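You operate a simulated robot arm through the tools that you are given. There is no shell and no other tool. Be economical: measure what you need, move in short steps, check, and stop when the job is done.

Carry out the task below with a simulated two-armed robot. There is one attempt and no reset: what you move stays moved.

TASK
Take the silver bracket and leave it on the middle of the green bench. Put two of the brass plugs from the top of the blue bench on top of the green box there. Shut the blue drawer. Shut the orange drawer. Put one of the shim tubes from the top of the cream table on the top of the yellow stand. Fetch the white box from the top of the cream table and set it on the lower shelf of the yellow stand. Take the brass sensor on the top of the cream table and put it away on the middle of the green bench. Any order will do. Set down upright: brass plug, shim tube.
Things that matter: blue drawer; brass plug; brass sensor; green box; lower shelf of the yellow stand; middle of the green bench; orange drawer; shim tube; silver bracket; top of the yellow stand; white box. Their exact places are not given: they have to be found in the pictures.

The check looks at the end state, three seconds after you hand in, the way a careful person would. Anything else that was tipped, shoved, dropped, spilled or broken makes it a failure.

THE ROBOT
Two 7-joint arms with two-finger grippers on one trunk, on a base that drives. Base frame: it is fixed to the floor where the robot stands at the start and does not move with it; the origin is under the middle of the robot, x ahead of it, y to its left, z up; the surface under the hand at the start is at about z = 0.72. Readings come in m, degrees, newtons and seconds.
The left shoulder is at the start at [0.078, 0.151, 0.963], the right one opposite. With the tool pointing down near the work surface each hand reaches from about 0.32 to 0.8 m from the robot's upright axis, wherever it stands, measured 20 degrees to its own side. Places, roughly: blue drawer [2.1, -17.7, 0.7]; brass plug [2.75, -18, 0.75]; brass sensor (4x4x5 cm) [-0.1, -14.7, 0.9]; green box [2.75, -18.25, 0.75]; lower shelf of the yellow stand (24x22 cm) [-3.08, -17.78, 0.22]; middle of the green bench [0.8, 1.9, 0.7]; orange drawer [2.1, -16.1, 0.7]; shim tube [0.75, -15, 1]; silver bracket (9x5x5 cm) [0.7, 0, 0.7]; top of the yellow stand [-3.1, -17.8, 0.8]; white box [0, -15, 1]. Payload 2.54 kg a hand.
The TCP of each hand is the grasp point between the finger pads, 0.03 m short of the fingertips. In the tool frame z runs along the fingers and y along their closing line. The gripper opens to 0.116 m. The gripper's body begins 0.095 m behind the TCP.
Orientation is that of the tool frame in the base frame, as [roll, pitch, yaw] about the fixed x, y, z axes, in that order (R = Rz(yaw) Ry(pitch) Rx(roll)). With the fingers straight down and closing along the base's y, the tool's x points along the base's -x, its y along +y and its z along -z.

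THE INTERFACE
- The arms move only by the tool arm_command. It takes "left_series", "right_series" or both (then of equal length, played together; a hand with none holds still); each is a list that holds one entry, the list of rows, each a list of 7 numbers: the turn, a rotation vector about the base's x, y, z in units of 5 degrees (1.0 is 5 degrees), then the shift along the base's x, y, z in units of 50 mm (1.0 is 50 mm), then the gripper command, from -1 (shut) to 1 (fully open), values between in proportion. In form: [[[ax, ay, az, dx, dy, dz, jaw], ...]]. A call has 1 to 12 rows; each row shifts and turns the commanded pose from where the row before left it. A call with a number of a shift or a turn outside -1 to 1 is refused whole. Each row takes 0.2 s and may step no farther than 0.05 m and 8.6 degrees from the row before; otherwise, or with a gripper value out of range, the whole call is refused. A pose out of reach is approached as far as the arm can. The call stops where the force on the tool passes 40 N (or 10 N more than at its start, if that is more) or the arm is blocked; 0.2 s more then pass. The fingers move at their own pace (about 0.072 m/s each) and stop on an object; they squeeze with about 35 N. The grip force told is the motor's: it shows also when the fingers shut on nothing. Time passes only in rows, and 0.2 s behind the last, so rows that do not move let the fingers close. It gives the time, the measured TCP pose, the force on the tool (base axes), the opening and the grip force at its end, in the units of the frame above (readings bear some noise), with the torque about the TCP (base axes, N m) and any sound that the robot's microphone picked up.
- Cameras (640 x 400 px; columns grow to the right, rows downward): "scene" is now at [0.1617, 0.0092, 1.1121]; the picture's right is [0.09, -1.00, 0.00], its down [-0.29, -0.03, -0.96] and it looks along [0.95, 0.09, -0.29] (base axes); focal length 272 px, centre (320, 200). "left" rides on the left gripper at [0.069, 0.015, -0.122] in its tool frame; the picture's right is [-0.22, 0.98, 0.00], its down [-0.83, -0.18, -0.53] and it looks along [-0.52, -0.12, 0.85] (tool axes); focal length 251 px, centre (320, 200). "right" rides on the right gripper at [0.069, -0.015, -0.122] in its tool frame; the picture's right is [0.21, 0.98, 0.00], its down [-0.83, 0.18, -0.53] and it looks along [-0.52, 0.11, 0.85] (tool axes); focal length 251 px, centre (320, 200).
- camera(camera): a new picture of that camera. No time passes.
- raise_lower(by): slides the trunk up (or, below 0, down) by that many m; the arms and the scene camera ride with it, the base frame stays. It gives what a move gives, with no picture.
- drive_base(legs): drives the robot by 1 to 6 legs, each [ahead, left, turn to the left] in m, m and degrees, along the robot's own axes; the way and the turn of a leg run together, so that a leg with both is an arc; at most 1.5 m and 180 degrees a leg. The arms and the cameras ride along, it lands a little off, and it stops where it bumps. It gives what a move gives.
- pan_tilt(pan, tilt): turns the head with the scene camera to pan (to the left, within 80 degrees either way) and tilt (down, from -29 to 69), counted from straight ahead of the robot. It gives what a move gives.
- probe_pixels(camera, pixels): for up to 12 pixels [column, row] of the newest picture of that camera ("zoom" is the newest enlarged one), the place [x, y, z] in the base frame of the surface seen there, good to about 0.002 m. No time passes.
- inspect(camera, box): a new picture of the part [left, top, right, bottom] of that camera's present view, enlarged. No time passes.
- finish_job(): hands the job in; it is judged then, once.

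Go step by step. Measure first, check grasps and placings, and put right what went wrong. The budget is 138 turns and 172 pictures, counting those below and the enlarged ones. Unless the task says otherwise, let go and move clear before handing in.

The tools are called after ">>>" as name(argument=value, ...) on one line, values as JSON. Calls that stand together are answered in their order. arm_command: Moves the arms, as the interface text tells. Its arguments: {"type":"object","properties":{"left_series":{"type":"array","items":{"type":"array","items":{"type":"array","items":{"type":"number"}}}},"right_series":{"type":"array","items":{"type":"array","items":{"type":"array","items":{"type":"number"}}}}},"required":[]} The other tools are called the same way: raise_lower (by) slides the trunk up or down; drive_base (legs) drives the base; pan_tilt (pan, tilt) turns the head that bears the scene camera; camera (camera) takes a picture; probe_pixels (camera, pixels) gives the place of the surface under pixels of a picture; inspect (camera, box) takes an enlarged picture of a part of a camera's view; finish_job () hands the job in.

At the start:

```text
time_s: 0.0
left_eef_pos: [0.5132, 0.1826, 0.9854]
left_orientation: [-180.0, 0.0, -179.9]
left_ft_force: [0.4, 0.4, -0.3]
left_wrist_torque: [-0.01, -0.01, 0.0]
left_opening: 0.1161
left_grip_force: 0.0
right_eef_pos: [0.4594, -0.1426, 0.9754]
right_orientation: [-180.0, 0.1, 180.0]
right_ft_force: [0.6, 1.1, -0.3]
right_wrist_torque: [-0.02, -0.03, 0.04]
right_opening: 0.1159
right_grip_force: 0.0
trunk travel left (down, up): [-0.2, 0.089]
robot x, y, heading: [-0.0016, -0.0009, -0.1]
head pan, tilt: [5.3, 17.0]
```

scene: 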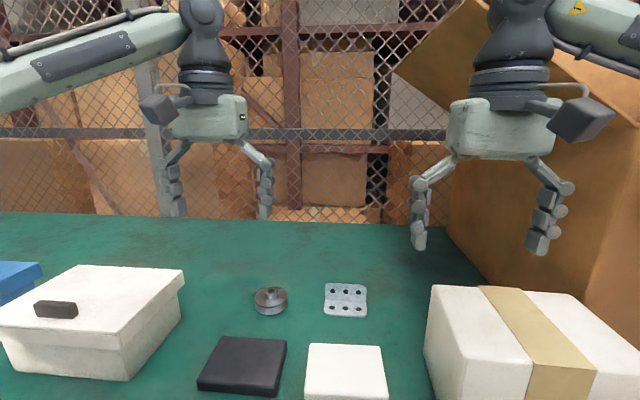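
right: 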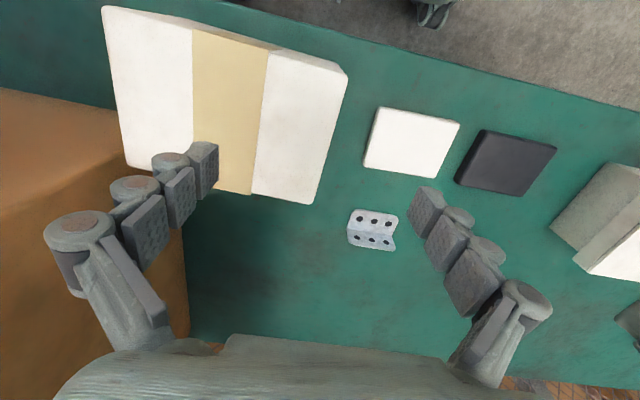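
left: 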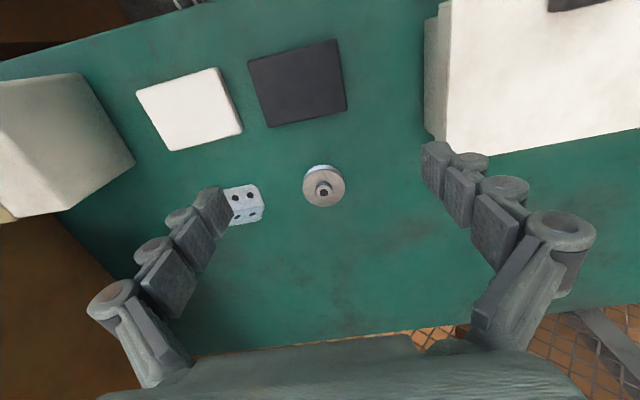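

The silver bracket shows at scene pixel (346,300). I'll measure it and the things near it, and take an enlarged look.

>>> inspect(camera="scene", box=[240, 250, 440, 375])

>>> probe_pixels(camera="scene", pixels=[[328, 286], [364, 287], [326, 301], [366, 304], [326, 313], [366, 316], [345, 310], [345, 292], [345, 260], [270, 300]])

>>> pan_tilt(pan=70, tilt=20)

>>> camera(camera="scene")

```text
3.20 times, centred on (340, 312) of scene
```

zoom: 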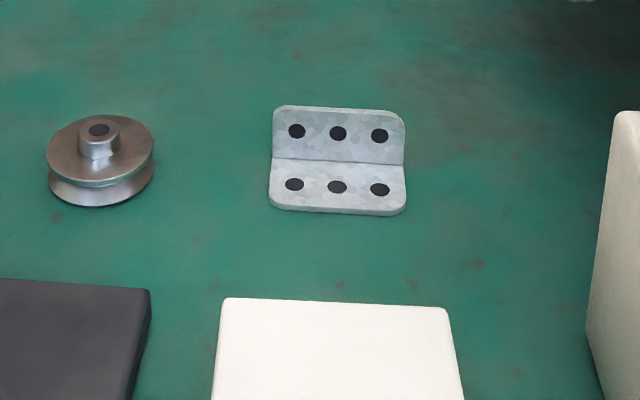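

```text
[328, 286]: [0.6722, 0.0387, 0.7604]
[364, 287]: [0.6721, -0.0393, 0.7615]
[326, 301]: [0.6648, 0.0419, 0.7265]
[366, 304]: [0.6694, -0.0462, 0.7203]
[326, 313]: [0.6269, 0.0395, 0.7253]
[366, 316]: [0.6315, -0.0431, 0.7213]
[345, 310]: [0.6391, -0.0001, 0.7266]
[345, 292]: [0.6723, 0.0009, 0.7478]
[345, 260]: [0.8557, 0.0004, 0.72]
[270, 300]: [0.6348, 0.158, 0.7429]
```

```text
time_s: 1.4
left_eef_pos: [0.5145, 0.1827, 0.9845]
left_orientation: [179.9, 0.0, -180.0]
left_ft_force: [-0.6, -0.2, 0.4]
left_wrist_torque: [-0.01, 0.0, 0.02]
left_opening: 0.116
left_grip_force: 0.1
right_eef_pos: [0.4594, -0.1443, 0.9753]
right_orientation: [-180.0, -0.1, -180.0]
right_ft_force: [0.2, 0.6, 0.2]
right_wrist_torque: [-0.03, 0.0, 0.01]
right_opening: 0.1161
right_grip_force: 0.1
trunk travel left (down, up): [-0.2, 0.089]
robot x, y, heading: [-0.0029, -0.0014, -0.4]
head pan, tilt: [70.0, 20.0]
```

```text
167 pictures are left
```

scene: 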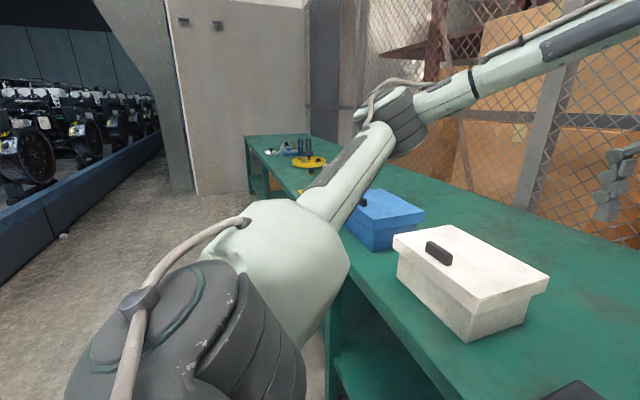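

The bracket is at about (0.66, 0, 0.72–0.76) with its 8.5 cm length along y, so it fits between the fingers. I'll move the right hand over it and the left hand out of the way.

>>> arm_command(right_series=[[[0, 0, 0, 0.8, 0.57, 0, 1], [0, 0, 0, 0.8, 0.57, 0, 1], [0, 0, 0, 0.8, 0.57, 0, 1], [0, 0, 0, 0.8, 0.57, 0, 1], [0, 0, 0, 0.78, 0.57, 0, 1], [0, 0, 0, 0, 0, -0.9, 1], [0, 0, 0, 0, 0, -0.9, 1], [0, 0, 0, 0, 0, -0.7, 1], [0, 0, 0, 0, 0, 0, 1]]], left_series=[[[0, 0, 0, 0, 0.8, 0, 1], [0, 0, 0, 0, 0.8, 0, 1], [0, 0, 0, 0, 0, 0, 1], [0, 0, 0, 0, 0, 0, 1], [0, 0, 0, 0, 0, 0, 1], [0, 0, 0, 0, 0, 0, 1], [0, 0, 0, 0, 0, 0, 1], [0, 0, 0, 0, 0, 0, 1], [0, 0, 0, 0, 0, 0, 1]]])

>>> camera(camera="right")

```text
time_s: 3.4
left_eef_pos: [0.511, 0.264, 0.9829]
left_orientation: [179.9, 0.0, -179.9]
left_ft_force: [-0.6, 0.0, -0.5]
left_wrist_torque: [0.02, 0.02, 0.01]
left_opening: 0.1157
left_grip_force: 0.0
right_eef_pos: [0.6581, -0.0005, 0.8518]
right_orientation: [180.0, 0.0, -180.0]
right_ft_force: [0.1, -1.2, -0.1]
right_wrist_torque: [0.01, -0.01, 0.03]
right_opening: 0.116
right_grip_force: 0.0
trunk travel left (down, up): [-0.2, 0.089]
robot x, y, heading: [0.0012, -0.003, 0.0]
head pan, tilt: [70.0, 20.0]
```

```text
166 pictures are left
```

right: 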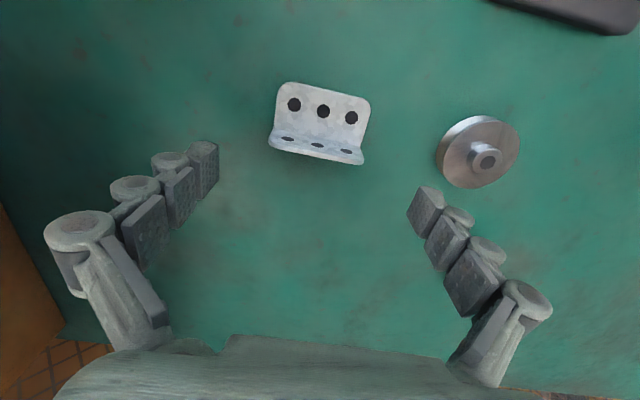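

The hand sits centred over the bracket, and the pulley at (480,155) is clear of it. I'll go down and close.

>>> arm_command(right_series=[[[0, 0, 0, 0, 0, -0.8, 1], [0, 0, 0, 0, 0, -0.7, 1], [0, 0, 0, 0, 0, -0.46, 1], [0, 0, 0, 0, 0, 0, 0.3], [0, 0, 0, 0, 0, 0, -1], [0, 0, 0, 0, 0, 0, -1], [0, 0, 0, 0, 0, 0, -1]]])

>>> camera(camera="right")

```text
time_s: 5.0
left_eef_pos: [0.5129, 0.2646, 0.9844]
left_orientation: [179.9, 0.0, -179.9]
left_ft_force: [0.1, -0.7, 0.3]
left_wrist_torque: [0.02, 0.02, 0.0]
left_opening: 0.1159
left_grip_force: 0.1
right_eef_pos: [0.658, -0.0005, 0.7552]
right_orientation: [-179.9, 0.0, -180.0]
right_ft_force: [0.2, 0.0, 0.3]
right_wrist_torque: [-0.01, 0.0, 0.0]
right_opening: 0.0002
right_grip_force: 13.8
trunk travel left (down, up): [-0.2, 0.089]
robot x, y, heading: [0.0003, 0.0038, -0.1]
head pan, tilt: [70.0, 20.0]
```

```text
165 pictures are left
```

right: 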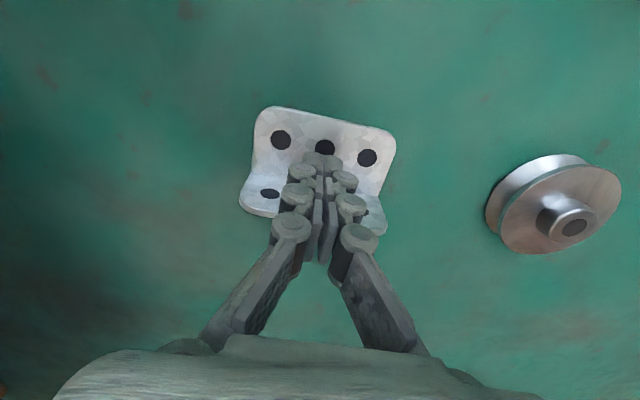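

The jaws shut on nothing: they passed in front of the upright flange (its face is at x≈0.672). I'll rise, turn the hand 90° and grip the upright flange across its thickness.

>>> arm_command(right_series=[[[0, 0, 0, 0, 0, 0.8, -1], [0, 0, 0, 0, 0, 0.8, -1], [0, 0, 1, 0, 0, 0, 0], [0, 0, 1, 0, 0, 0, 0], [0, 0, 1, 0, 0, 0, 0], [0, 0, 1, 0, 0, 0, 0], [0, 0, 1, 0, 0, 0, 0], [0, 0, 1, 0, 0, 0, 0], [0, 0, 1, 0, 0, 0, 0], [0, 0, 1, 0, 0, 0, 0], [0, 0, 1, 0, 0, 0, 0], [0, 0, 1, 0, 0, 0, 0]]])

>>> arm_command(right_series=[[[0, 0, 1, 0.05, 0, 0, 0], [0, 0, 1, 0.05, 0, 0, 0], [0, 0, 1, 0.05, 0, 0, 0], [0, 0, 1, 0.05, 0, 0, 0], [0, 0, 1, 0, 0, 0, 0], [0, 0, 1, 0, 0, 0, 0], [0, 0, 1, 0, 0, 0, 0], [0, 0, 1, 0, 0, 0, 0], [0, 0, 0, 0, 0, 0, 0]]])

>>> camera(camera="right")

```text
time_s: 7.5
left_eef_pos: [0.5121, 0.2626, 0.9851]
left_orientation: [180.0, 0.0, -180.0]
left_ft_force: [0.7, 0.1, -0.4]
left_wrist_torque: [0.03, 0.02, 0.04]
left_opening: 0.1161
left_grip_force: 0.0
right_eef_pos: [0.6366, -0.0203, 0.8103]
right_orientation: [179.9, 0.0, -134.9]
right_ft_force: [0.7, -0.6, 0.1]
right_wrist_torque: [-0.01, -0.01, -0.02]
right_opening: 0.0583
right_grip_force: 0.1
right hand out of reach, approached as far as the arm can: row 11, 12
trunk travel left (down, up): [-0.2, 0.089]
robot x, y, heading: [-0.001, -0.0019, -0.1]
head pan, tilt: [70.0, 20.0]
```

```text
time_s: 9.6
left_eef_pos: [0.5127, 0.2638, 0.9823]
left_orientation: [-180.0, 0.0, -179.8]
left_ft_force: [0.9, 0.1, -0.6]
left_wrist_torque: [-0.02, 0.03, 0.0]
left_opening: 0.1161
left_grip_force: 0.0
right_eef_pos: [0.6375, -0.02, 0.8114]
right_orientation: [180.0, -0.1, -135.1]
right_ft_force: [0.0, -0.9, -0.5]
right_wrist_torque: [-0.04, -0.04, -0.06]
right_opening: 0.0578
right_grip_force: 0.0
right hand out of reach, approached as far as the arm can: row 1, 2, 3, 4, 5, 6, 7, 8
trunk travel left (down, up): [-0.2, 0.089]
robot x, y, heading: [0.004, -0.0033, 0.1]
head pan, tilt: [70.0, 20.0]
```

```text
164 pictures are left
```

right: 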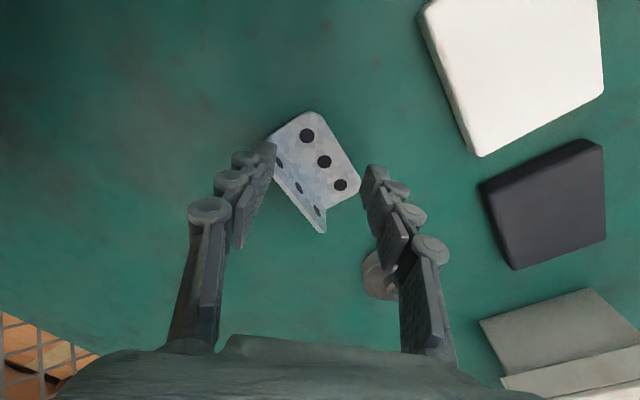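

The wrist stops at +45°, so I'll turn it the other way.

>>> arm_command(right_series=[[[0, 0, -1, 0, 0, 0.3, 0], [0, 0, -1, 0, 0, 0, 0], [0, 0, -1, 0, 0, 0, 0], [0, 0, -1, 0, 0, 0, 0], [0, 0, -1, 0, 0, 0, 0], [0, 0, -1, 0, 0, 0, 0], [0, 0, -1, 0, 0, 0, 0], [0, 0, -1, 0, 0, 0, 0], [0, 0, -1, 0, 0, 0, 0], [0, 0, -1, 0, 0, 0, 0], [0, 0, -1, 0, 0, 0, 0], [0, 0, -1, 0, 0, 0, 0]]])

>>> arm_command(right_series=[[[0, 0, -1, 0, 0, 0, 0], [0, 0, -1, 0, 0, 0, 0], [0, 0, -1, 0, 0, 0, 0], [0, 0, -1, 0, 0, 0, 0], [0, 0, -1, 0, 0, 0, 0], [0, 0, -1, 0, 0, 0, 0], [0, 0, -1, 0, 0, 0, 0], [0, 0, -1, 0, 0, 0, 0], [0, 0, -1, 0, 0, 0, 0], [0, 0, -1, 0, 0, 0, 0], [0, 0, -1, 0, 0, 0, 0], [0, 0, -1, 0, 0, 0, 0]]])

```text
time_s: 12.2
left_eef_pos: [0.5113, 0.2644, 0.9833]
left_orientation: [-180.0, 0.0, 180.0]
left_ft_force: [-0.2, 0.3, -0.2]
left_wrist_torque: [-0.01, -0.03, -0.01]
left_opening: 0.116
left_grip_force: 0.2
right_eef_pos: [0.637, -0.0192, 0.8268]
right_orientation: [-180.0, 0.0, 164.9]
right_ft_force: [0.1, -0.2, 0.6]
right_wrist_torque: [-0.01, -0.03, 0.04]
right_opening: 0.0578
right_grip_force: 0.1
trunk travel left (down, up): [-0.2, 0.089]
robot x, y, heading: [-0.0001, 0.0016, -0.1]
head pan, tilt: [70.0, 20.0]
```

```text
time_s: 14.8
left_eef_pos: [0.5129, 0.2627, 0.983]
left_orientation: [179.9, 0.0, -179.9]
left_ft_force: [0.3, -0.3, -0.9]
left_wrist_torque: [0.02, 0.02, -0.02]
left_opening: 0.1159
left_grip_force: 0.2
right_eef_pos: [0.6367, -0.0193, 0.8245]
right_orientation: [-179.9, 0.0, 104.9]
right_ft_force: [-0.7, -0.3, 0.6]
right_wrist_torque: [0.02, 0.01, 0.02]
right_opening: 0.0579
right_grip_force: 0.1
trunk travel left (down, up): [-0.2, 0.089]
robot x, y, heading: [-0.0024, 0.0054, -0.2]
head pan, tilt: [70.0, 20.0]
```

It turns freely that way. I'll finish the turn, centre on the flange (x≈0.674, y≈0) and take a look.

>>> arm_command(right_series=[[[0, 0, -1, 0.26, 0.13, 0, 0], [0, 0, -1, 0.26, 0.13, 0, 0], [0, 0, -1, 0.23, 0.12, 0, 0], [0, 0, 0, 0, 0, -0.4, 0], [0, 0, 0, 0, 0, 0, 0]]])

>>> camera(camera="right")

```text
time_s: 15.9
left_eef_pos: [0.5118, 0.2643, 0.9829]
left_orientation: [-180.0, 0.0, -179.9]
left_ft_force: [0.7, -0.4, -0.1]
left_wrist_torque: [0.03, 0.0, 0.01]
left_opening: 0.1161
left_grip_force: 0.0
right_eef_pos: [0.6757, -0.0015, 0.8055]
right_orientation: [180.0, 0.0, 90.0]
right_ft_force: [0.6, -0.5, 0.2]
right_wrist_torque: [0.01, 0.01, 0.02]
right_opening: 0.058
right_grip_force: 0.0
trunk travel left (down, up): [-0.2, 0.089]
robot x, y, heading: [-0.0008, 0.0004, -0.3]
head pan, tilt: [70.0, 20.0]
```

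```text
163 pictures are left
```

right: 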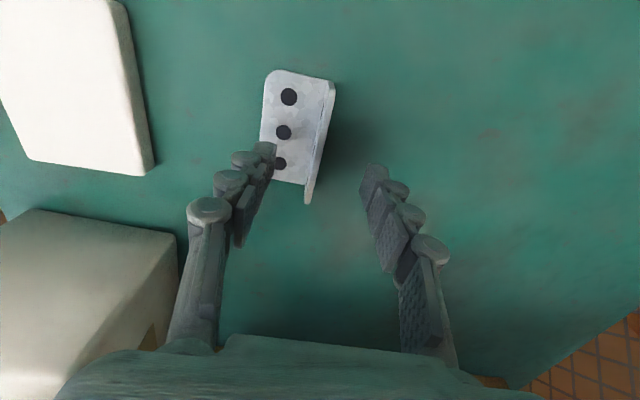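

The upright flange, pixels (333,85)–(308,200), lies between the fingers. I'll go down to z≈0.76, close and lift.

>>> arm_command(right_series=[[[0, 0, 0, 0, 0, -0.45, 0], [0, 0, 0, 0, 0, -0.45, 0], [0, 0, 0, 0, 0, 0, -0.5], [0, 0, 0, 0, 0, 0, -1], [0, 0, 0, 0, 0, 0, -1], [0, 0, 0, 0, 0, 0.4, -1], [0, 0, 0, 0, 0, 0.8, -1], [0, 0, 0, 0, 0, 0.8, -1], [0, 0, 0, 0, 0, 0, -1]]])

>>> camera(camera="right")

```text
time_s: 17.9
left_eef_pos: [0.5131, 0.263, 0.984]
left_orientation: [-179.9, -0.1, -179.9]
left_ft_force: [-0.3, 0.1, -0.6]
left_wrist_torque: [0.04, -0.05, 0.0]
left_opening: 0.1159
left_grip_force: 0.1
right_eef_pos: [0.6728, -0.0022, 0.859]
right_orientation: [-179.9, 0.1, 89.9]
right_ft_force: [-0.1, -0.2, -2.4]
right_wrist_torque: [0.01, -0.02, -0.04]
right_opening: 0.0062
right_grip_force: 33.0
trunk travel left (down, up): [-0.2, 0.089]
robot x, y, heading: [0.0019, 0.002, 0.2]
head pan, tilt: [70.0, 20.0]
```

```text
162 pictures are left
```

right: 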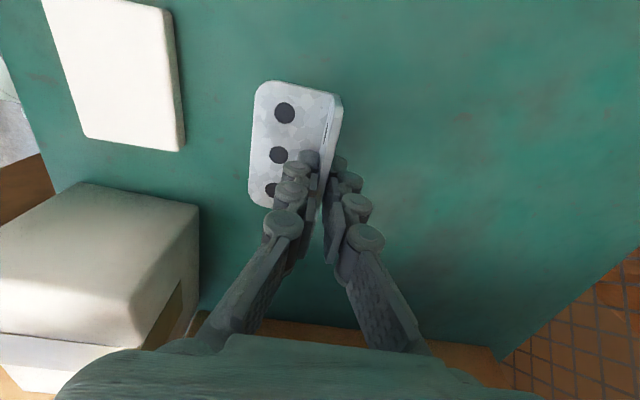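

Bracket held (opening 6 mm, 2.4 N). I'll raise it and strafe left along the bench towards the middle.

>>> arm_command(right_series=[[[0, 0, 0, -0.5, -0.5, 0.7, -1], [0, 0, 0, -0.5, -0.5, 0.7, -1], [0, 0, 0, -0.5, -0.5, 0.7, -1], [0, 0, 0, 0, -0.5, 0.7, -1], [0, 0, 0, 0, 0, 0, -1]]])

>>> drive_base(legs=[[0, 1.2, 0]])

>>> pan_tilt(pan=35, tilt=25)

>>> camera(camera="scene")

```text
time_s: 19.1
left_eef_pos: [0.5135, 0.264, 0.9829]
left_orientation: [-179.9, 0.0, -179.9]
left_ft_force: [0.9, 0.6, -0.1]
left_wrist_torque: [0.03, 0.01, 0.01]
left_opening: 0.1159
left_grip_force: 0.0
right_eef_pos: [0.5981, -0.1041, 1.001]
right_orientation: [-179.9, -0.1, 90.0]
right_ft_force: [-0.6, 0.7, -1.9]
right_wrist_torque: [-0.02, -0.02, 0.04]
right_opening: 0.0061
right_grip_force: 32.9
trunk travel left (down, up): [-0.2, 0.089]
robot x, y, heading: [0.0002, -0.0011, 0.3]
head pan, tilt: [70.0, 20.0]
```

```text
time_s: 30.9
left_eef_pos: [0.5172, 1.4538, 0.9834]
left_orientation: [-180.0, 0.0, 179.8]
left_ft_force: [0.5, 0.3, -0.1]
left_wrist_torque: [0.04, 0.03, 0.01]
left_opening: 0.116
left_grip_force: 0.2
right_eef_pos: [0.6009, 1.0873, 1.001]
right_orientation: [-180.0, 0.0, 89.7]
right_ft_force: [0.2, -0.9, -3.6]
right_wrist_torque: [0.0, -0.01, 0.04]
right_opening: 0.006
right_grip_force: 33.9
trunk travel left (down, up): [-0.2, 0.089]
robot x, y, heading: [0.0004, 1.1912, -0.3]
head pan, tilt: [70.0, 20.0]
```

```text
time_s: 31.9
left_eef_pos: [0.5182, 1.4539, 0.9835]
left_orientation: [179.9, 0.0, 179.9]
left_ft_force: [1.0, -0.1, -1.0]
left_wrist_torque: [-0.01, -0.03, 0.02]
left_opening: 0.1162
left_grip_force: 0.0
right_eef_pos: [0.6017, 1.0859, 1.0004]
right_orientation: [180.0, 0.0, 89.7]
right_ft_force: [-0.2, 0.2, -3.1]
right_wrist_torque: [-0.01, -0.02, 0.01]
right_opening: 0.0059
right_grip_force: 33.0
trunk travel left (down, up): [-0.2, 0.089]
robot x, y, heading: [0.0004, 1.195, -0.4]
head pan, tilt: [35.0, 25.0]
```

```text
161 pictures are left
```

scene: 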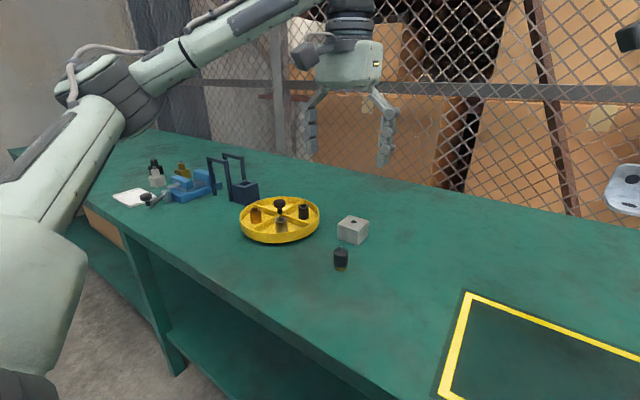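

A yellow-taped rectangle is in view at (540,350), with other parts near (280,220). I'll measure the tape and see the whole rectangle.

>>> probe_pixels(camera="scene", pixels=[[468, 293], [445, 390], [620, 347], [280, 220], [352, 230], [341, 262], [215, 190], [150, 135], [350, 390], [560, 210], [130, 197]])

>>> pan_tilt(pan=0, tilt=30)

>>> camera(camera="scene")

```text
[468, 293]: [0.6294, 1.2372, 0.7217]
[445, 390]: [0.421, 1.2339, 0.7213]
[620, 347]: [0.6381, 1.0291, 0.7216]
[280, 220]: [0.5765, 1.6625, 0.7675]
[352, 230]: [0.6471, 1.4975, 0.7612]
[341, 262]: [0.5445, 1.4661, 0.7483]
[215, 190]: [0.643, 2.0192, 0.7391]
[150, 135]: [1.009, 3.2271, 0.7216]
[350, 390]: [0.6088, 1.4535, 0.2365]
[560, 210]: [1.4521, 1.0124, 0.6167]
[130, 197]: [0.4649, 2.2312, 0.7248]
```

```text
time_s: 32.9
left_eef_pos: [0.5177, 1.454, 0.9826]
left_orientation: [179.9, 0.0, 179.8]
left_ft_force: [-0.3, -0.6, -0.5]
left_wrist_torque: [0.0, -0.01, 0.01]
left_opening: 0.1159
left_grip_force: 0.1
right_eef_pos: [0.6012, 1.0872, 1.0001]
right_orientation: [-179.8, 0.0, 89.7]
right_ft_force: [0.4, 0.1, -3.3]
right_wrist_torque: [-0.02, -0.03, 0.03]
right_opening: 0.0059
right_grip_force: 33.4
trunk travel left (down, up): [-0.2, 0.089]
robot x, y, heading: [0.0018, 1.1947, -0.3]
head pan, tilt: [0.0, 30.0]
```

```text
160 pictures are left
```

scene: 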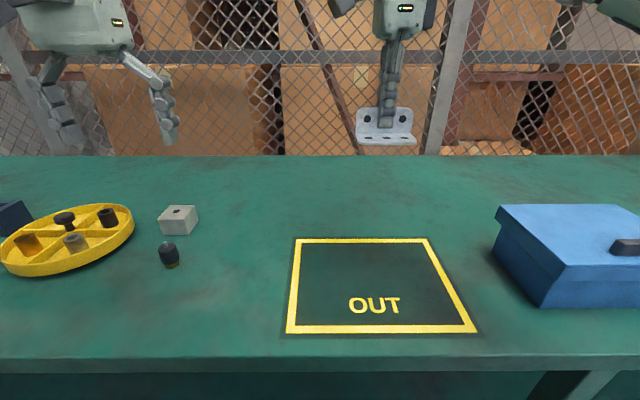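

The taped "OUT" rectangle is at y≈1.13, away from the told middle (0.8, 1.9). I'll move along and measure the bench's ends.

>>> drive_base(legs=[[0, 0.7, 0]])

>>> camera(camera="scene")

>>> probe_pixels(camera="scene", pixels=[[320, 160], [320, 350], [100, 162], [500, 162], [100, 300], [200, 250], [320, 250], [420, 250], [550, 250]])

>>> pan_tilt(pan=50, tilt=20)

>>> camera(camera="scene")

```text
time_s: 40.0
left_eef_pos: [0.5257, 2.1401, 0.9823]
left_orientation: [-180.0, 0.0, 179.2]
left_ft_force: [0.3, 0.2, -0.3]
left_wrist_torque: [0.02, 0.01, 0.01]
left_opening: 0.116
left_grip_force: 0.0
right_eef_pos: [0.608, 1.7726, 1.0004]
right_orientation: [179.9, 0.0, 89.2]
right_ft_force: [0.6, -1.2, -2.4]
right_wrist_torque: [-0.03, -0.06, 0.01]
right_opening: 0.0059
right_grip_force: 33.3
trunk travel left (down, up): [-0.2, 0.089]
robot x, y, heading: [0.0144, 1.8795, -0.9]
head pan, tilt: [0.0, 30.0]
```

```text
159 pictures are left
```

scene: 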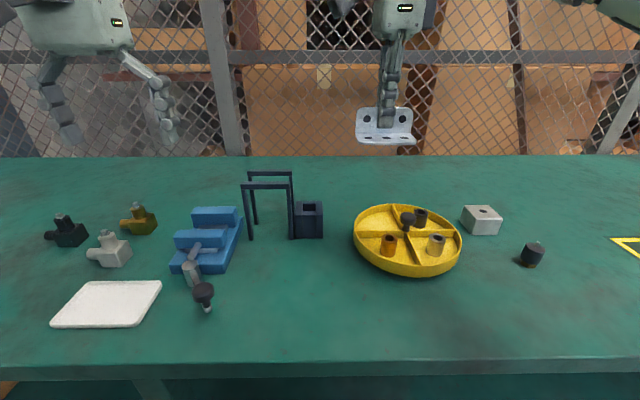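

```text
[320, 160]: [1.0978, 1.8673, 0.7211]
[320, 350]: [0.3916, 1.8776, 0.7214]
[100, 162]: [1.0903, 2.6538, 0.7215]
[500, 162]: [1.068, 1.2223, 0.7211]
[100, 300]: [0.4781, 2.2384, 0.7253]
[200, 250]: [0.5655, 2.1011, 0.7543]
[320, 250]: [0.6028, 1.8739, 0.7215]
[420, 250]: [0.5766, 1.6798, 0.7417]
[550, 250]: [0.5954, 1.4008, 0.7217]
```

```text
time_s: 41.1
left_eef_pos: [0.527, 2.1395, 0.9823]
left_orientation: [-180.0, -0.1, 179.2]
left_ft_force: [0.4, -0.6, -0.3]
left_wrist_torque: [0.0, -0.04, 0.02]
left_opening: 0.116
left_grip_force: 0.1
right_eef_pos: [0.6065, 1.7732, 0.9997]
right_orientation: [-179.9, 0.0, 89.2]
right_ft_force: [1.3, -0.2, -2.6]
right_wrist_torque: [-0.02, 0.01, 0.01]
right_opening: 0.0058
right_grip_force: 33.0
trunk travel left (down, up): [-0.2, 0.089]
robot x, y, heading: [0.0103, 1.8843, -1.0]
head pan, tilt: [50.0, 20.0]
```

```text
158 pictures are left
```

scene: 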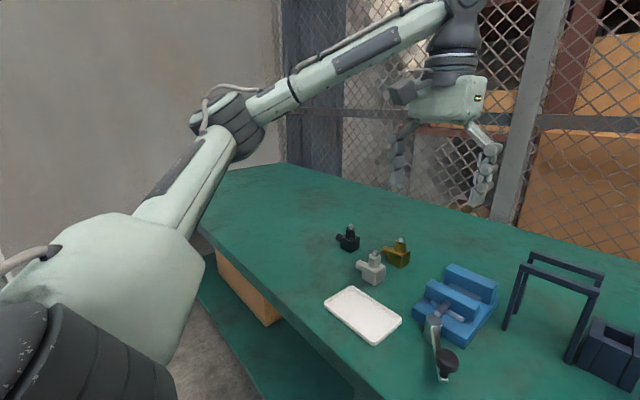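

Let me measure the bench's left end (around (200,222) and (288,165)).

>>> probe_pixels(camera="scene", pixels=[[205, 228], [230, 172], [285, 166], [260, 169], [310, 175], [480, 220], [210, 200]])

>>> pan_tilt(pan=-60, tilt=15)

>>> camera(camera="scene")

```text
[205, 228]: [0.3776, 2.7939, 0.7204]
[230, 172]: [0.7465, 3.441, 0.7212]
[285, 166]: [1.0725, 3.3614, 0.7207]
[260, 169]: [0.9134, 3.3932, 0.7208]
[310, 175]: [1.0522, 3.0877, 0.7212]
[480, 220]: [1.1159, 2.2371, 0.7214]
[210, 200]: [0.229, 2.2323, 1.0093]
```

```text
time_s: 43.0
left_eef_pos: [0.5259, 2.1396, 0.9838]
left_orientation: [-180.0, 0.1, 179.2]
left_ft_force: [0.1, 0.2, 0.1]
left_wrist_torque: [-0.02, 0.01, 0.01]
left_opening: 0.1157
left_grip_force: 0.0
right_eef_pos: [0.6058, 1.7723, 1.0023]
right_orientation: [179.9, -0.1, 89.2]
right_ft_force: [-0.3, 0.4, -2.1]
right_wrist_torque: [0.01, -0.05, 0.02]
right_opening: 0.0061
right_grip_force: 34.0
trunk travel left (down, up): [-0.2, 0.089]
robot x, y, heading: [0.0107, 1.8842, -0.6]
head pan, tilt: [-60.0, 15.0]
```

```text
157 pictures are left
```

scene: 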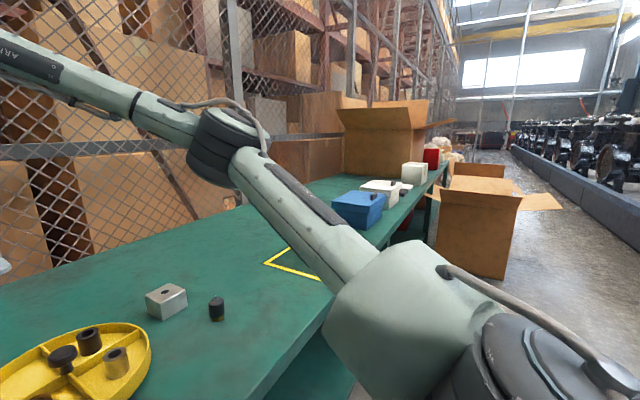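

Now the right end near (440,168).

>>> inspect(camera="scene", box=[310, 120, 470, 220])

>>> probe_pixels(camera="scene", pixels=[[442, 166], [436, 172], [425, 185], [432, 155], [415, 172], [380, 190], [365, 205], [295, 265], [270, 264]])

```text
4.00 times, centred on (390, 170) of scene
```

zoom: 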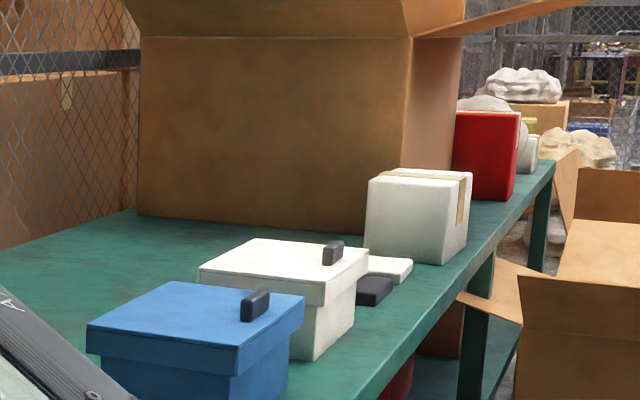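

```text
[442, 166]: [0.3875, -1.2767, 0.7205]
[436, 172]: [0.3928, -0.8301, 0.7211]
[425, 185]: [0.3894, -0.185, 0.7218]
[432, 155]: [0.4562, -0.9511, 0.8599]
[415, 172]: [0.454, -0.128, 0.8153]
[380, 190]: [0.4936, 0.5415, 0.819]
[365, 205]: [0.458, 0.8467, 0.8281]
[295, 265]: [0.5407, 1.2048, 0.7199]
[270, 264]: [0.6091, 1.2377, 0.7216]
```

The bench runs from about y=-1.6 to 3.5, and I'll trust the told place (0.8, 1.9). I'll measure the clutter around the free spot there.

>>> pan_tilt(pan=0, tilt=30)

>>> camera(camera="scene")

>>> probe_pixels(camera="scene", pixels=[[308, 208], [322, 208], [308, 235], [322, 235], [246, 175], [290, 175], [245, 235], [290, 235], [405, 206], [356, 235], [330, 200], [330, 190]])

```text
time_s: 44.3
left_eef_pos: [0.5275, 2.1399, 0.9835]
left_orientation: [-180.0, 0.1, 179.2]
left_ft_force: [0.1, 0.2, 1.1]
left_wrist_torque: [0.02, -0.01, 0.02]
left_opening: 0.116
left_grip_force: 0.1
right_eef_pos: [0.6076, 1.771, 1.0001]
right_orientation: [-180.0, 0.0, 89.2]
right_ft_force: [-0.7, 0.5, -2.2]
right_wrist_torque: [0.02, -0.02, -0.01]
right_opening: 0.0061
right_grip_force: 33.1
trunk travel left (down, up): [-0.2, 0.089]
robot x, y, heading: [0.0098, 1.8846, -1.0]
head pan, tilt: [0.0, 30.0]
```

```text
155 pictures are left
```

scene: 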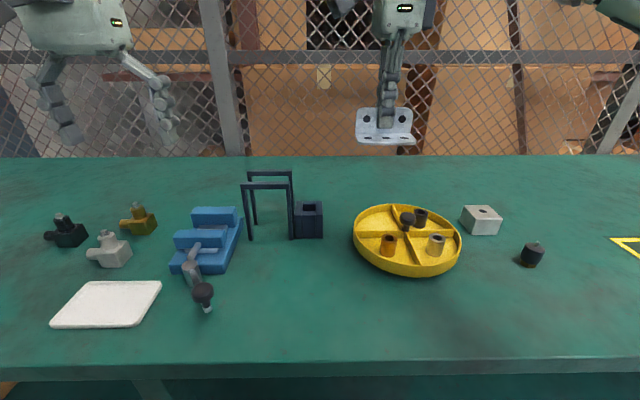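

```text
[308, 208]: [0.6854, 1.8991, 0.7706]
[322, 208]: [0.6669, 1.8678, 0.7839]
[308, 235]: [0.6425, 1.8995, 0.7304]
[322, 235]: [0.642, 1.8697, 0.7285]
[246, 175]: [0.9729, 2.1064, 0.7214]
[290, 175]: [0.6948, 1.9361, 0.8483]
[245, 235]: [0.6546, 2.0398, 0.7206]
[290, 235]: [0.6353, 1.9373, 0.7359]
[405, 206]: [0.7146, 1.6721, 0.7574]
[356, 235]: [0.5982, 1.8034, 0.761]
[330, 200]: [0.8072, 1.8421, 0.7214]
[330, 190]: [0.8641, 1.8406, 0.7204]
```

Free spot behind the yellow disc and the navy fixture: about (0.79, 1.83). I'll reach the right hand there, high at first.

>>> arm_command(right_series=[[[0, 0, 0, 0.9, 0.2, 0, -1], [0, 0, 0, 0.9, 0.25, 0, -1], [0, 0, 0, 0.9, 0.25, 0, -1], [0, 0, 0, 0.9, 0.25, 0, -1], [0, 0, 0, 0.2, 0, -0.8, -1], [0, 0, 0, 0, 0, -0.8, -1], [0, 0, 0, 0, 0, -0.8, -1], [0, 0, 0, 0, 0, 0, -1]]])

```text
time_s: 46.1
left_eef_pos: [0.527, 2.1398, 0.9841]
left_orientation: [179.9, 0.0, 179.1]
left_ft_force: [-0.6, 0.2, -0.1]
left_wrist_torque: [0.02, 0.0, -0.01]
left_opening: 0.1159
left_grip_force: 0.1
right_eef_pos: [0.7255, 1.7994, 0.8546]
right_orientation: [180.0, 0.0, 89.0]
right_ft_force: [-0.7, 0.8, -3.5]
right_wrist_torque: [-0.02, -0.02, 0.0]
right_opening: 0.006
right_grip_force: 33.6
right hand out of reach, approached as far as the arm can: row 3, 4
trunk travel left (down, up): [-0.2, 0.089]
robot x, y, heading: [0.0112, 1.8871, -0.9]
head pan, tilt: [0.0, 30.0]
```

Stopped short at height; I'll try extending now that the hand is lower.

>>> arm_command(right_series=[[[0, 0, 0, 0.5, 0, 0, -1], [0, 0, 0, 0.5, 0, 0, -1], [0, 0, 0, 0.5, 0, 0, -1], [0, 0, 0, 0, 0, 0, -1]]])

>>> camera(camera="scene")

```text
time_s: 47.1
left_eef_pos: [0.528, 2.1399, 0.9838]
left_orientation: [-180.0, 0.1, 179.3]
left_ft_force: [-0.2, 1.2, 0.3]
left_wrist_torque: [-0.02, 0.01, 0.01]
left_opening: 0.1162
left_grip_force: 0.0
right_eef_pos: [0.7556, 1.7873, 0.8449]
right_orientation: [180.0, 0.0, 89.2]
right_ft_force: [-0.2, -0.2, -2.5]
right_wrist_torque: [-0.02, -0.01, -0.02]
right_opening: 0.0059
right_grip_force: 33.3
right hand out of reach, approached as far as the arm can: row 2, 3
trunk travel left (down, up): [-0.2, 0.089]
robot x, y, heading: [0.0105, 1.8826, -0.8]
head pan, tilt: [0.0, 30.0]
```

```text
154 pictures are left
```

scene: 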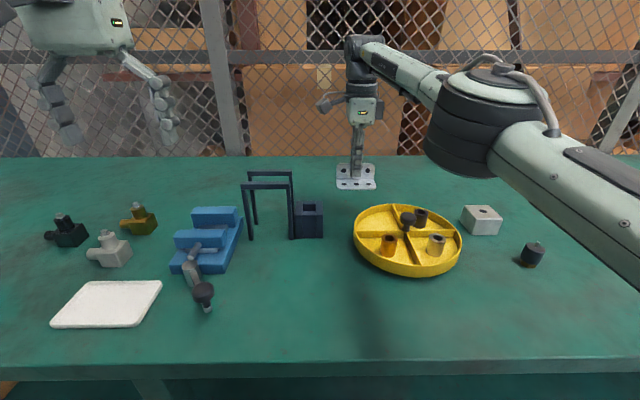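

About 4 cm more is needed; I'll edge the base forward 5 cm.

>>> drive_base(legs=[[0.05, 0, 0]])

```text
time_s: 48.1
left_eef_pos: [0.575, 2.14, 0.9834]
left_orientation: [-180.0, 0.0, 179.4]
left_ft_force: [-1.2, 0.3, 0.3]
left_wrist_torque: [0.0, -0.01, 0.01]
left_opening: 0.1161
left_grip_force: 0.0
right_eef_pos: [0.8024, 1.7892, 0.8449]
right_orientation: [179.9, 0.0, 89.3]
right_ft_force: [0.4, -0.4, -3.3]
right_wrist_torque: [0.03, -0.04, 0.03]
right_opening: 0.0061
right_grip_force: 33.1
trunk travel left (down, up): [-0.2, 0.089]
robot x, y, heading: [0.0568, 1.8799, -0.6]
head pan, tilt: [0.0, 30.0]
```

Now at (0.802, 1.789). I'll shift 4 cm left, lower to the grasp height and let go, then rise.

>>> arm_command(right_series=[[[0, 0, 0, 0, 0.8, 0, -1], [0, 0, 0, 0, 0, -0.7, -1], [0, 0, 0, 0, 0, -0.6, -1], [0, 0, 0, 0, 0, -0.37, -1], [0, 0, 0, 0, 0, 0, -1]]])

>>> camera(camera="right")

```text
time_s: 49.3
left_eef_pos: [0.5735, 2.1397, 0.9832]
left_orientation: [180.0, 0.0, 179.4]
left_ft_force: [0.6, -0.1, 0.4]
left_wrist_torque: [0.01, 0.02, 0.01]
left_opening: 0.1159
left_grip_force: 0.2
right_eef_pos: [0.796, 1.8286, 0.7612]
right_orientation: [180.0, 0.0, 89.3]
right_ft_force: [0.4, 0.6, -2.1]
right_wrist_torque: [-0.01, 0.0, -0.01]
right_opening: 0.006
right_grip_force: 33.1
right hand out of reach, approached as far as the arm can: row 1
trunk travel left (down, up): [-0.2, 0.089]
robot x, y, heading: [0.0584, 1.8811, -0.9]
head pan, tilt: [0.0, 30.0]
```

```text
153 pictures are left
```

right: 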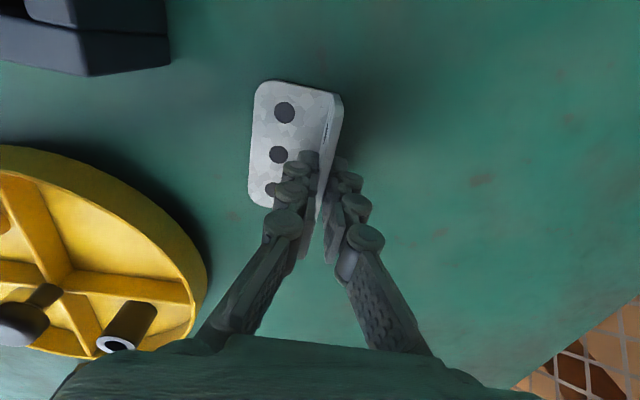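

Clear all around. I'll press down a hair, open partly, and go straight up.

>>> arm_command(right_series=[[[0, 0, 0, 0, 0, -0.03, -1], [0, 0, 0, 0, 0, 0, -0.6], [0, 0, 0, 0, 0, 0, -0.5], [0, 0, 0, 0, 0, 0, -0.5], [0, 0, 0, 0, 0, 0.6, -0.5], [0, 0, 0, 0, 0, 0.9, -0.5], [0, 0, 0, -0.3, 0, 0.9, -0.5], [0, 0, 0, -0.8, 0, 0.5, -0.5], [0, 0, 0, -0.9, -0.2, 0.4, 0], [0, 0, 0, -0.9, -0.2, 0.4, 0], [0, 0, 0, -0.9, -0.2, 0.4, 0]]])

>>> camera(camera="scene")

```text
refused: row 9 steps farther than a row can; nothing moved
```

```text
152 pictures are left
```

scene: 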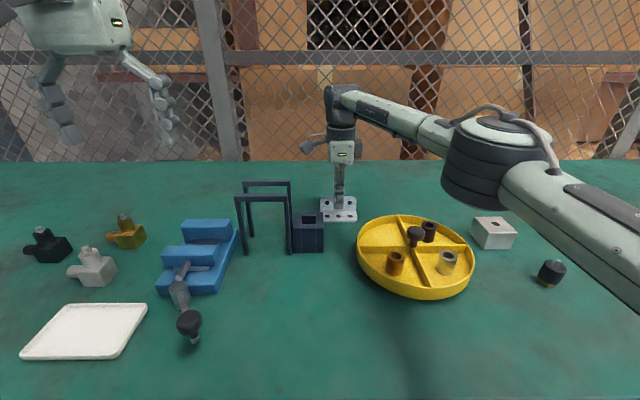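

The call was refused for a step slightly too long; I'll repeat it with shorter steps.

>>> arm_command(right_series=[[[0, 0, 0, 0, 0, -0.03, -1], [0, 0, 0, 0, 0, 0, -0.6], [0, 0, 0, 0, 0, 0, -0.5], [0, 0, 0, 0, 0, 0, -0.5], [0, 0, 0, 0, 0, 0.6, -0.5], [0, 0, 0, 0, 0, 0.9, -0.5], [0, 0, 0, -0.3, 0, 0.9, -0.5], [0, 0, 0, -0.8, 0, 0.5, -0.5], [0, 0, 0, -0.8, -0.2, 0.4, 0], [0, 0, 0, -0.8, -0.2, 0.4, 0], [0, 0, 0, -0.8, -0.2, 0.4, 0], [0, 0, 0, -0.8, -0.2, 0, 0]]])

>>> camera(camera="scene")

```text
time_s: 51.9
left_eef_pos: [0.5736, 2.139, 0.9837]
left_orientation: [-179.9, 0.1, 179.3]
left_ft_force: [-0.3, 0.1, -0.2]
left_wrist_torque: [0.03, -0.01, -0.04]
left_opening: 0.1161
left_grip_force: 0.1
right_eef_pos: [0.5771, 1.7879, 0.9643]
right_orientation: [-179.9, 0.0, 89.2]
right_ft_force: [-0.3, -0.3, 0.1]
right_wrist_torque: [0.0, 0.0, -0.01]
right_opening: 0.0578
right_grip_force: 0.1
trunk travel left (down, up): [-0.2, 0.089]
robot x, y, heading: [0.0602, 1.8796, -0.7]
head pan, tilt: [0.0, 30.0]
```

```text
151 pictures are left
```

scene: 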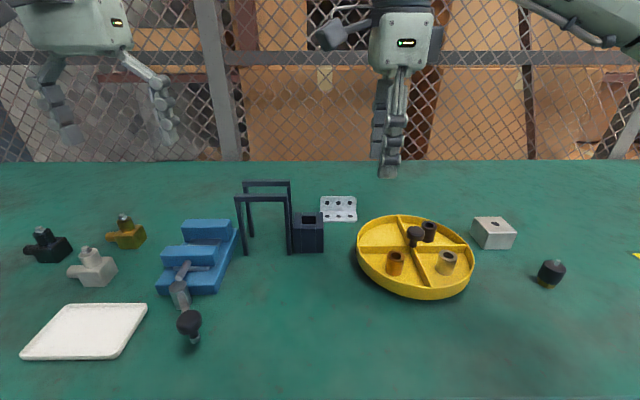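

The bracket stands upright at (338,208), behind the fixture. Now I'll back off a little and look along the aisle towards y=-15.

>>> drive_base(legs=[[-0.35, 0, 0], [0, 0, -90]])

>>> pan_tilt(pan=0, tilt=10)

>>> camera(camera="scene")

```text
time_s: 58.1
left_eef_pos: [-0.0461, 1.3631, 0.983]
left_orientation: [180.0, 0.0, 88.1]
left_ft_force: [-0.2, 0.4, -0.5]
left_wrist_torque: [0.01, -0.01, 0.02]
left_opening: 0.1158
left_grip_force: 0.0
right_eef_pos: [-0.3969, 1.3687, 0.9644]
right_orientation: [179.9, 0.0, -2.0]
right_ft_force: [-0.8, 0.0, -0.2]
right_wrist_torque: [0.03, 0.02, -0.02]
right_opening: 0.0577
right_grip_force: 0.1
trunk travel left (down, up): [-0.2, 0.089]
robot x, y, heading: [-0.2901, 1.8853, -92.1]
head pan, tilt: [0.0, 30.0]
```

```text
time_s: 59.0
left_eef_pos: [-0.0463, 1.3636, 0.9823]
left_orientation: [180.0, 0.0, 88.2]
left_ft_force: [0.1, -0.5, 0.7]
left_wrist_torque: [0.0, 0.03, 0.02]
left_opening: 0.1159
left_grip_force: 0.0
right_eef_pos: [-0.3976, 1.3681, 0.965]
right_orientation: [-180.0, 0.0, -2.0]
right_ft_force: [0.4, 0.0, -0.3]
right_wrist_torque: [-0.01, 0.04, 0.02]
right_opening: 0.058
right_grip_force: 0.1
trunk travel left (down, up): [-0.2, 0.089]
robot x, y, heading: [-0.292, 1.8868, -92.2]
head pan, tilt: [0.0, 10.0]
```

```text
150 pictures are left
```

scene: 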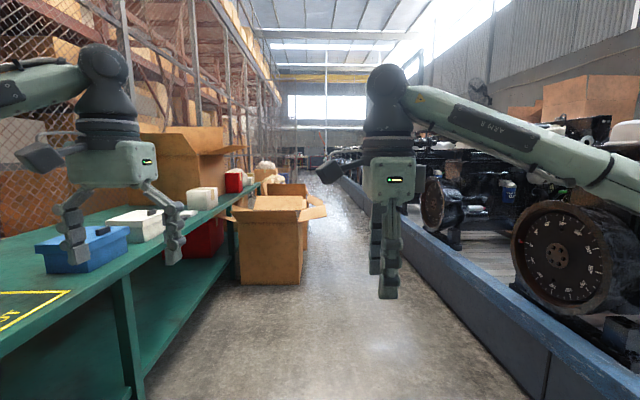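

The aisle runs between cartons (270,235) on the left and a blue curb on the right. I'll measure both to plan the way.

>>> probe_pixels(camera="scene", pixels=[[326, 208], [300, 280], [303, 222], [400, 290], [480, 370], [345, 195], [315, 188], [332, 180], [240, 275], [320, 230], [325, 172], [360, 205]])

>>> inspect(camera="scene", box=[230, 120, 390, 220])

```text
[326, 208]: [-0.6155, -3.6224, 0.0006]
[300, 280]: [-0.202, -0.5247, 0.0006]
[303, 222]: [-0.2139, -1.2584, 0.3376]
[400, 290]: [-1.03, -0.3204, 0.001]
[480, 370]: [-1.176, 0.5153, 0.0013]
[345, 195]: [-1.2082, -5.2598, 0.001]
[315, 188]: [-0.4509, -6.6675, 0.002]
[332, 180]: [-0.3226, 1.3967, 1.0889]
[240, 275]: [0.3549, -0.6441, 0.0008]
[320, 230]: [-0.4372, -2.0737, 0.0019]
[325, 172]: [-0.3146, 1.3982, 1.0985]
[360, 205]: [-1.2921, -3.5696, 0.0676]
```

```text
4.00 times, centred on (310, 170) of scene
```

zoom: 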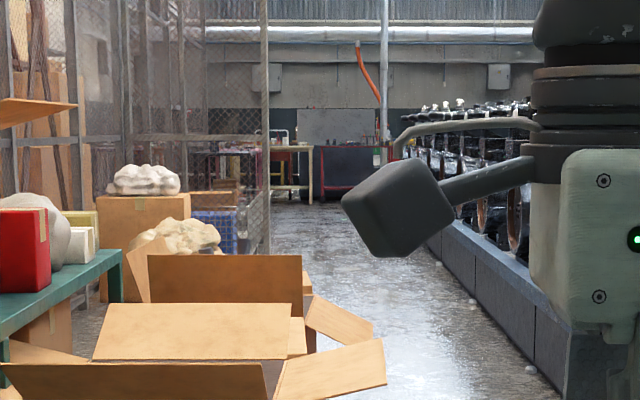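

The free corridor is x from about -0.35 (flaps) to -1.2 (curb). I'll shift right to x≈-0.75 and go ahead in stages.

>>> drive_base(legs=[[0, -0.46, 2.2], [1.5, 0, 0], [1.5, 0, 0]])

>>> camera(camera="scene")

```text
time_s: 78.0
left_eef_pos: [-0.5745, -1.6395, 0.9836]
left_orientation: [180.0, 0.0, 88.5]
left_ft_force: [-0.5, 0.8, -1.0]
left_wrist_torque: [-0.01, 0.0, 0.0]
left_opening: 0.1159
left_grip_force: 0.0
right_eef_pos: [-0.9267, -1.6369, 0.9651]
right_orientation: [180.0, 0.0, -1.6]
right_ft_force: [-0.3, -0.1, -0.4]
right_wrist_torque: [-0.03, 0.0, -0.01]
right_opening: 0.058
right_grip_force: 0.1
trunk travel left (down, up): [-0.2, 0.089]
robot x, y, heading: [-0.8286, -1.1152, -91.4]
head pan, tilt: [0.0, 10.0]
```

```text
148 pictures are left
```

scene: 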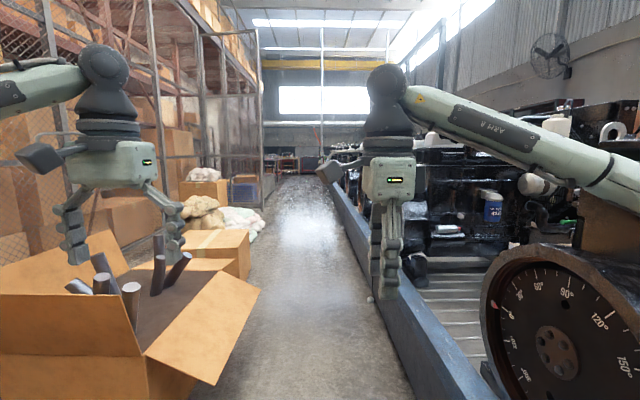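

Another carton with a flap at (255,290) is ahead on the left. I'll measure clearances.

>>> probe_pixels(camera="scene", pixels=[[258, 290], [215, 382], [145, 352], [110, 270], [390, 370], [352, 240], [340, 215], [250, 260], [262, 215], [290, 195], [185, 262], [330, 195]])

```text
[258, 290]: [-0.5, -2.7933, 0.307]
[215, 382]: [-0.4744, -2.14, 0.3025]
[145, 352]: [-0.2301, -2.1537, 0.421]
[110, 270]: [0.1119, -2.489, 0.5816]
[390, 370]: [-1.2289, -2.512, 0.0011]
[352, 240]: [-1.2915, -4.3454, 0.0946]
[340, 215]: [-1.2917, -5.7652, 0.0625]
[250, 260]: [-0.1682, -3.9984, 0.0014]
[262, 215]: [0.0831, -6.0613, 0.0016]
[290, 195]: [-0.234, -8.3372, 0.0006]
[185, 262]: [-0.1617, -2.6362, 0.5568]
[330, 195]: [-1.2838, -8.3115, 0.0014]
```

The gap is x -0.50 to -1.22, centre -0.86. I'll straighten heading and drive through.

>>> drive_base(legs=[[0, -0.02, 1.4], [1.0, 0, 0], [1.5, 0, 0]])

>>> camera(camera="scene")

```text
time_s: 90.9
left_eef_pos: [-0.5607, -4.1736, 0.9836]
left_orientation: [-179.9, 0.0, 90.5]
left_ft_force: [1.0, -0.2, -0.5]
left_wrist_torque: [-0.02, -0.01, 0.02]
left_opening: 0.116
left_grip_force: 0.0
right_eef_pos: [-0.9137, -4.183, 0.9641]
right_orientation: [-180.0, 0.0, 0.3]
right_ft_force: [-0.1, -0.5, -0.1]
right_wrist_torque: [-0.01, 0.01, 0.01]
right_opening: 0.058
right_grip_force: 0.0
trunk travel left (down, up): [-0.2, 0.089]
robot x, y, heading: [-0.8322, -3.6646, -89.7]
head pan, tilt: [0.0, 10.0]
```

```text
147 pictures are left
```

scene: 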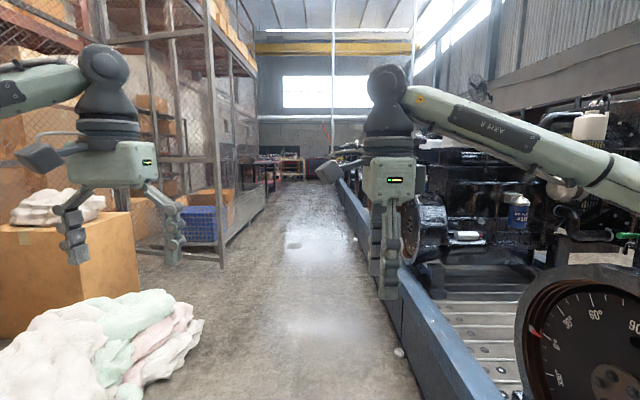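

Past the cartons; the aisle ahead is clear. I'll drive on about 6 m.

>>> drive_base(legs=[[1.5, 0.1, 0], [1.5, 0.1, 0], [1.5, 0, 0], [1.5, 0, 0]])

>>> camera(camera="scene")

```text
refused: leg 1 is longer than a leg can be; nothing moved
```

```text
146 pictures are left
```

scene: 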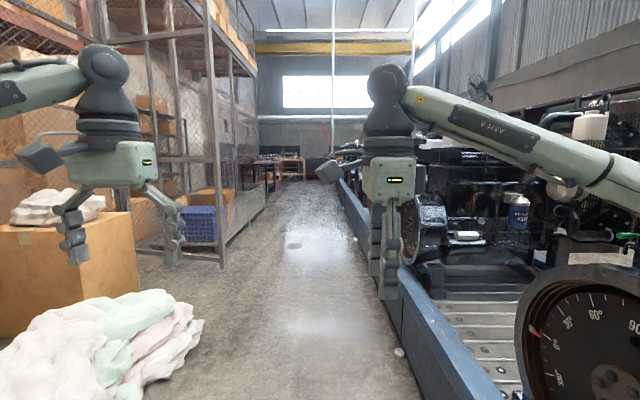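

Refused for length; I'll use 1.45 m legs.

>>> drive_base(legs=[[1.45, 0.1, 0], [1.45, 0.1, 0], [1.5, 0, 0], [1.5, 0, 0]])

>>> camera(camera="scene")

```text
time_s: 119.0
left_eef_pos: [-0.4344, -10.0887, 0.9835]
left_orientation: [180.0, 0.0, 87.9]
left_ft_force: [0.1, -0.7, 0.0]
left_wrist_torque: [0.04, -0.02, 0.0]
left_opening: 0.1156
left_grip_force: 0.1
right_eef_pos: [-0.7869, -10.0819, 0.9653]
right_orientation: [-179.9, 0.0, -2.3]
right_ft_force: [-0.1, 0.3, 0.2]
right_wrist_torque: [-0.05, -0.02, -0.02]
right_opening: 0.058
right_grip_force: 0.0
trunk travel left (down, up): [-0.2, 0.089]
robot x, y, heading: [-0.6781, -9.5681, -92.2]
head pan, tilt: [0.0, 10.0]
```

```text
145 pictures are left
```

scene: 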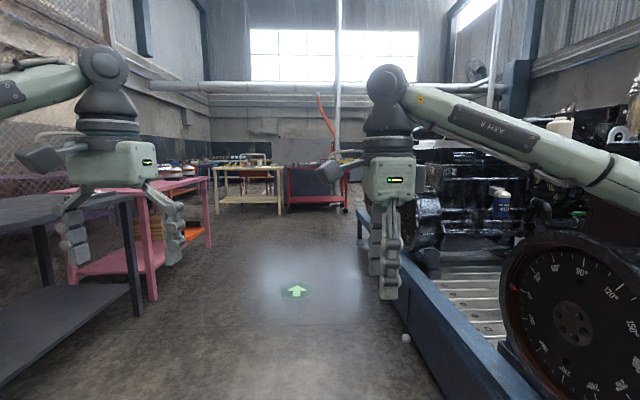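

The cream table stands ahead at (245,190), a red one beside it. I'll approach to about y=-12.7.

>>> drive_base(legs=[[1.45, 0.25, 2.2], [1.45, 0.25, 0]])

>>> camera(camera="scene")

```text
time_s: 133.1
left_eef_pos: [-0.0012, -12.973, 0.9832]
left_orientation: [-180.0, 0.0, 88.5]
left_ft_force: [0.4, 0.7, 0.1]
left_wrist_torque: [0.01, 0.02, -0.02]
left_opening: 0.116
left_grip_force: 0.1
right_eef_pos: [-0.3528, -12.9706, 0.9633]
right_orientation: [180.0, 0.0, -1.6]
right_ft_force: [-1.5, -1.0, 0.5]
right_wrist_torque: [0.01, 0.01, 0.02]
right_opening: 0.0579
right_grip_force: 0.0
trunk travel left (down, up): [-0.2, 0.089]
robot x, y, heading: [-0.2541, -12.4538, -91.5]
head pan, tilt: [0.0, 10.0]
```

```text
144 pictures are left
```

scene: 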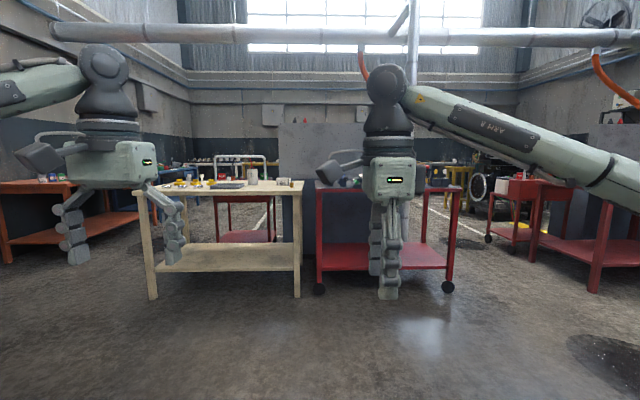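

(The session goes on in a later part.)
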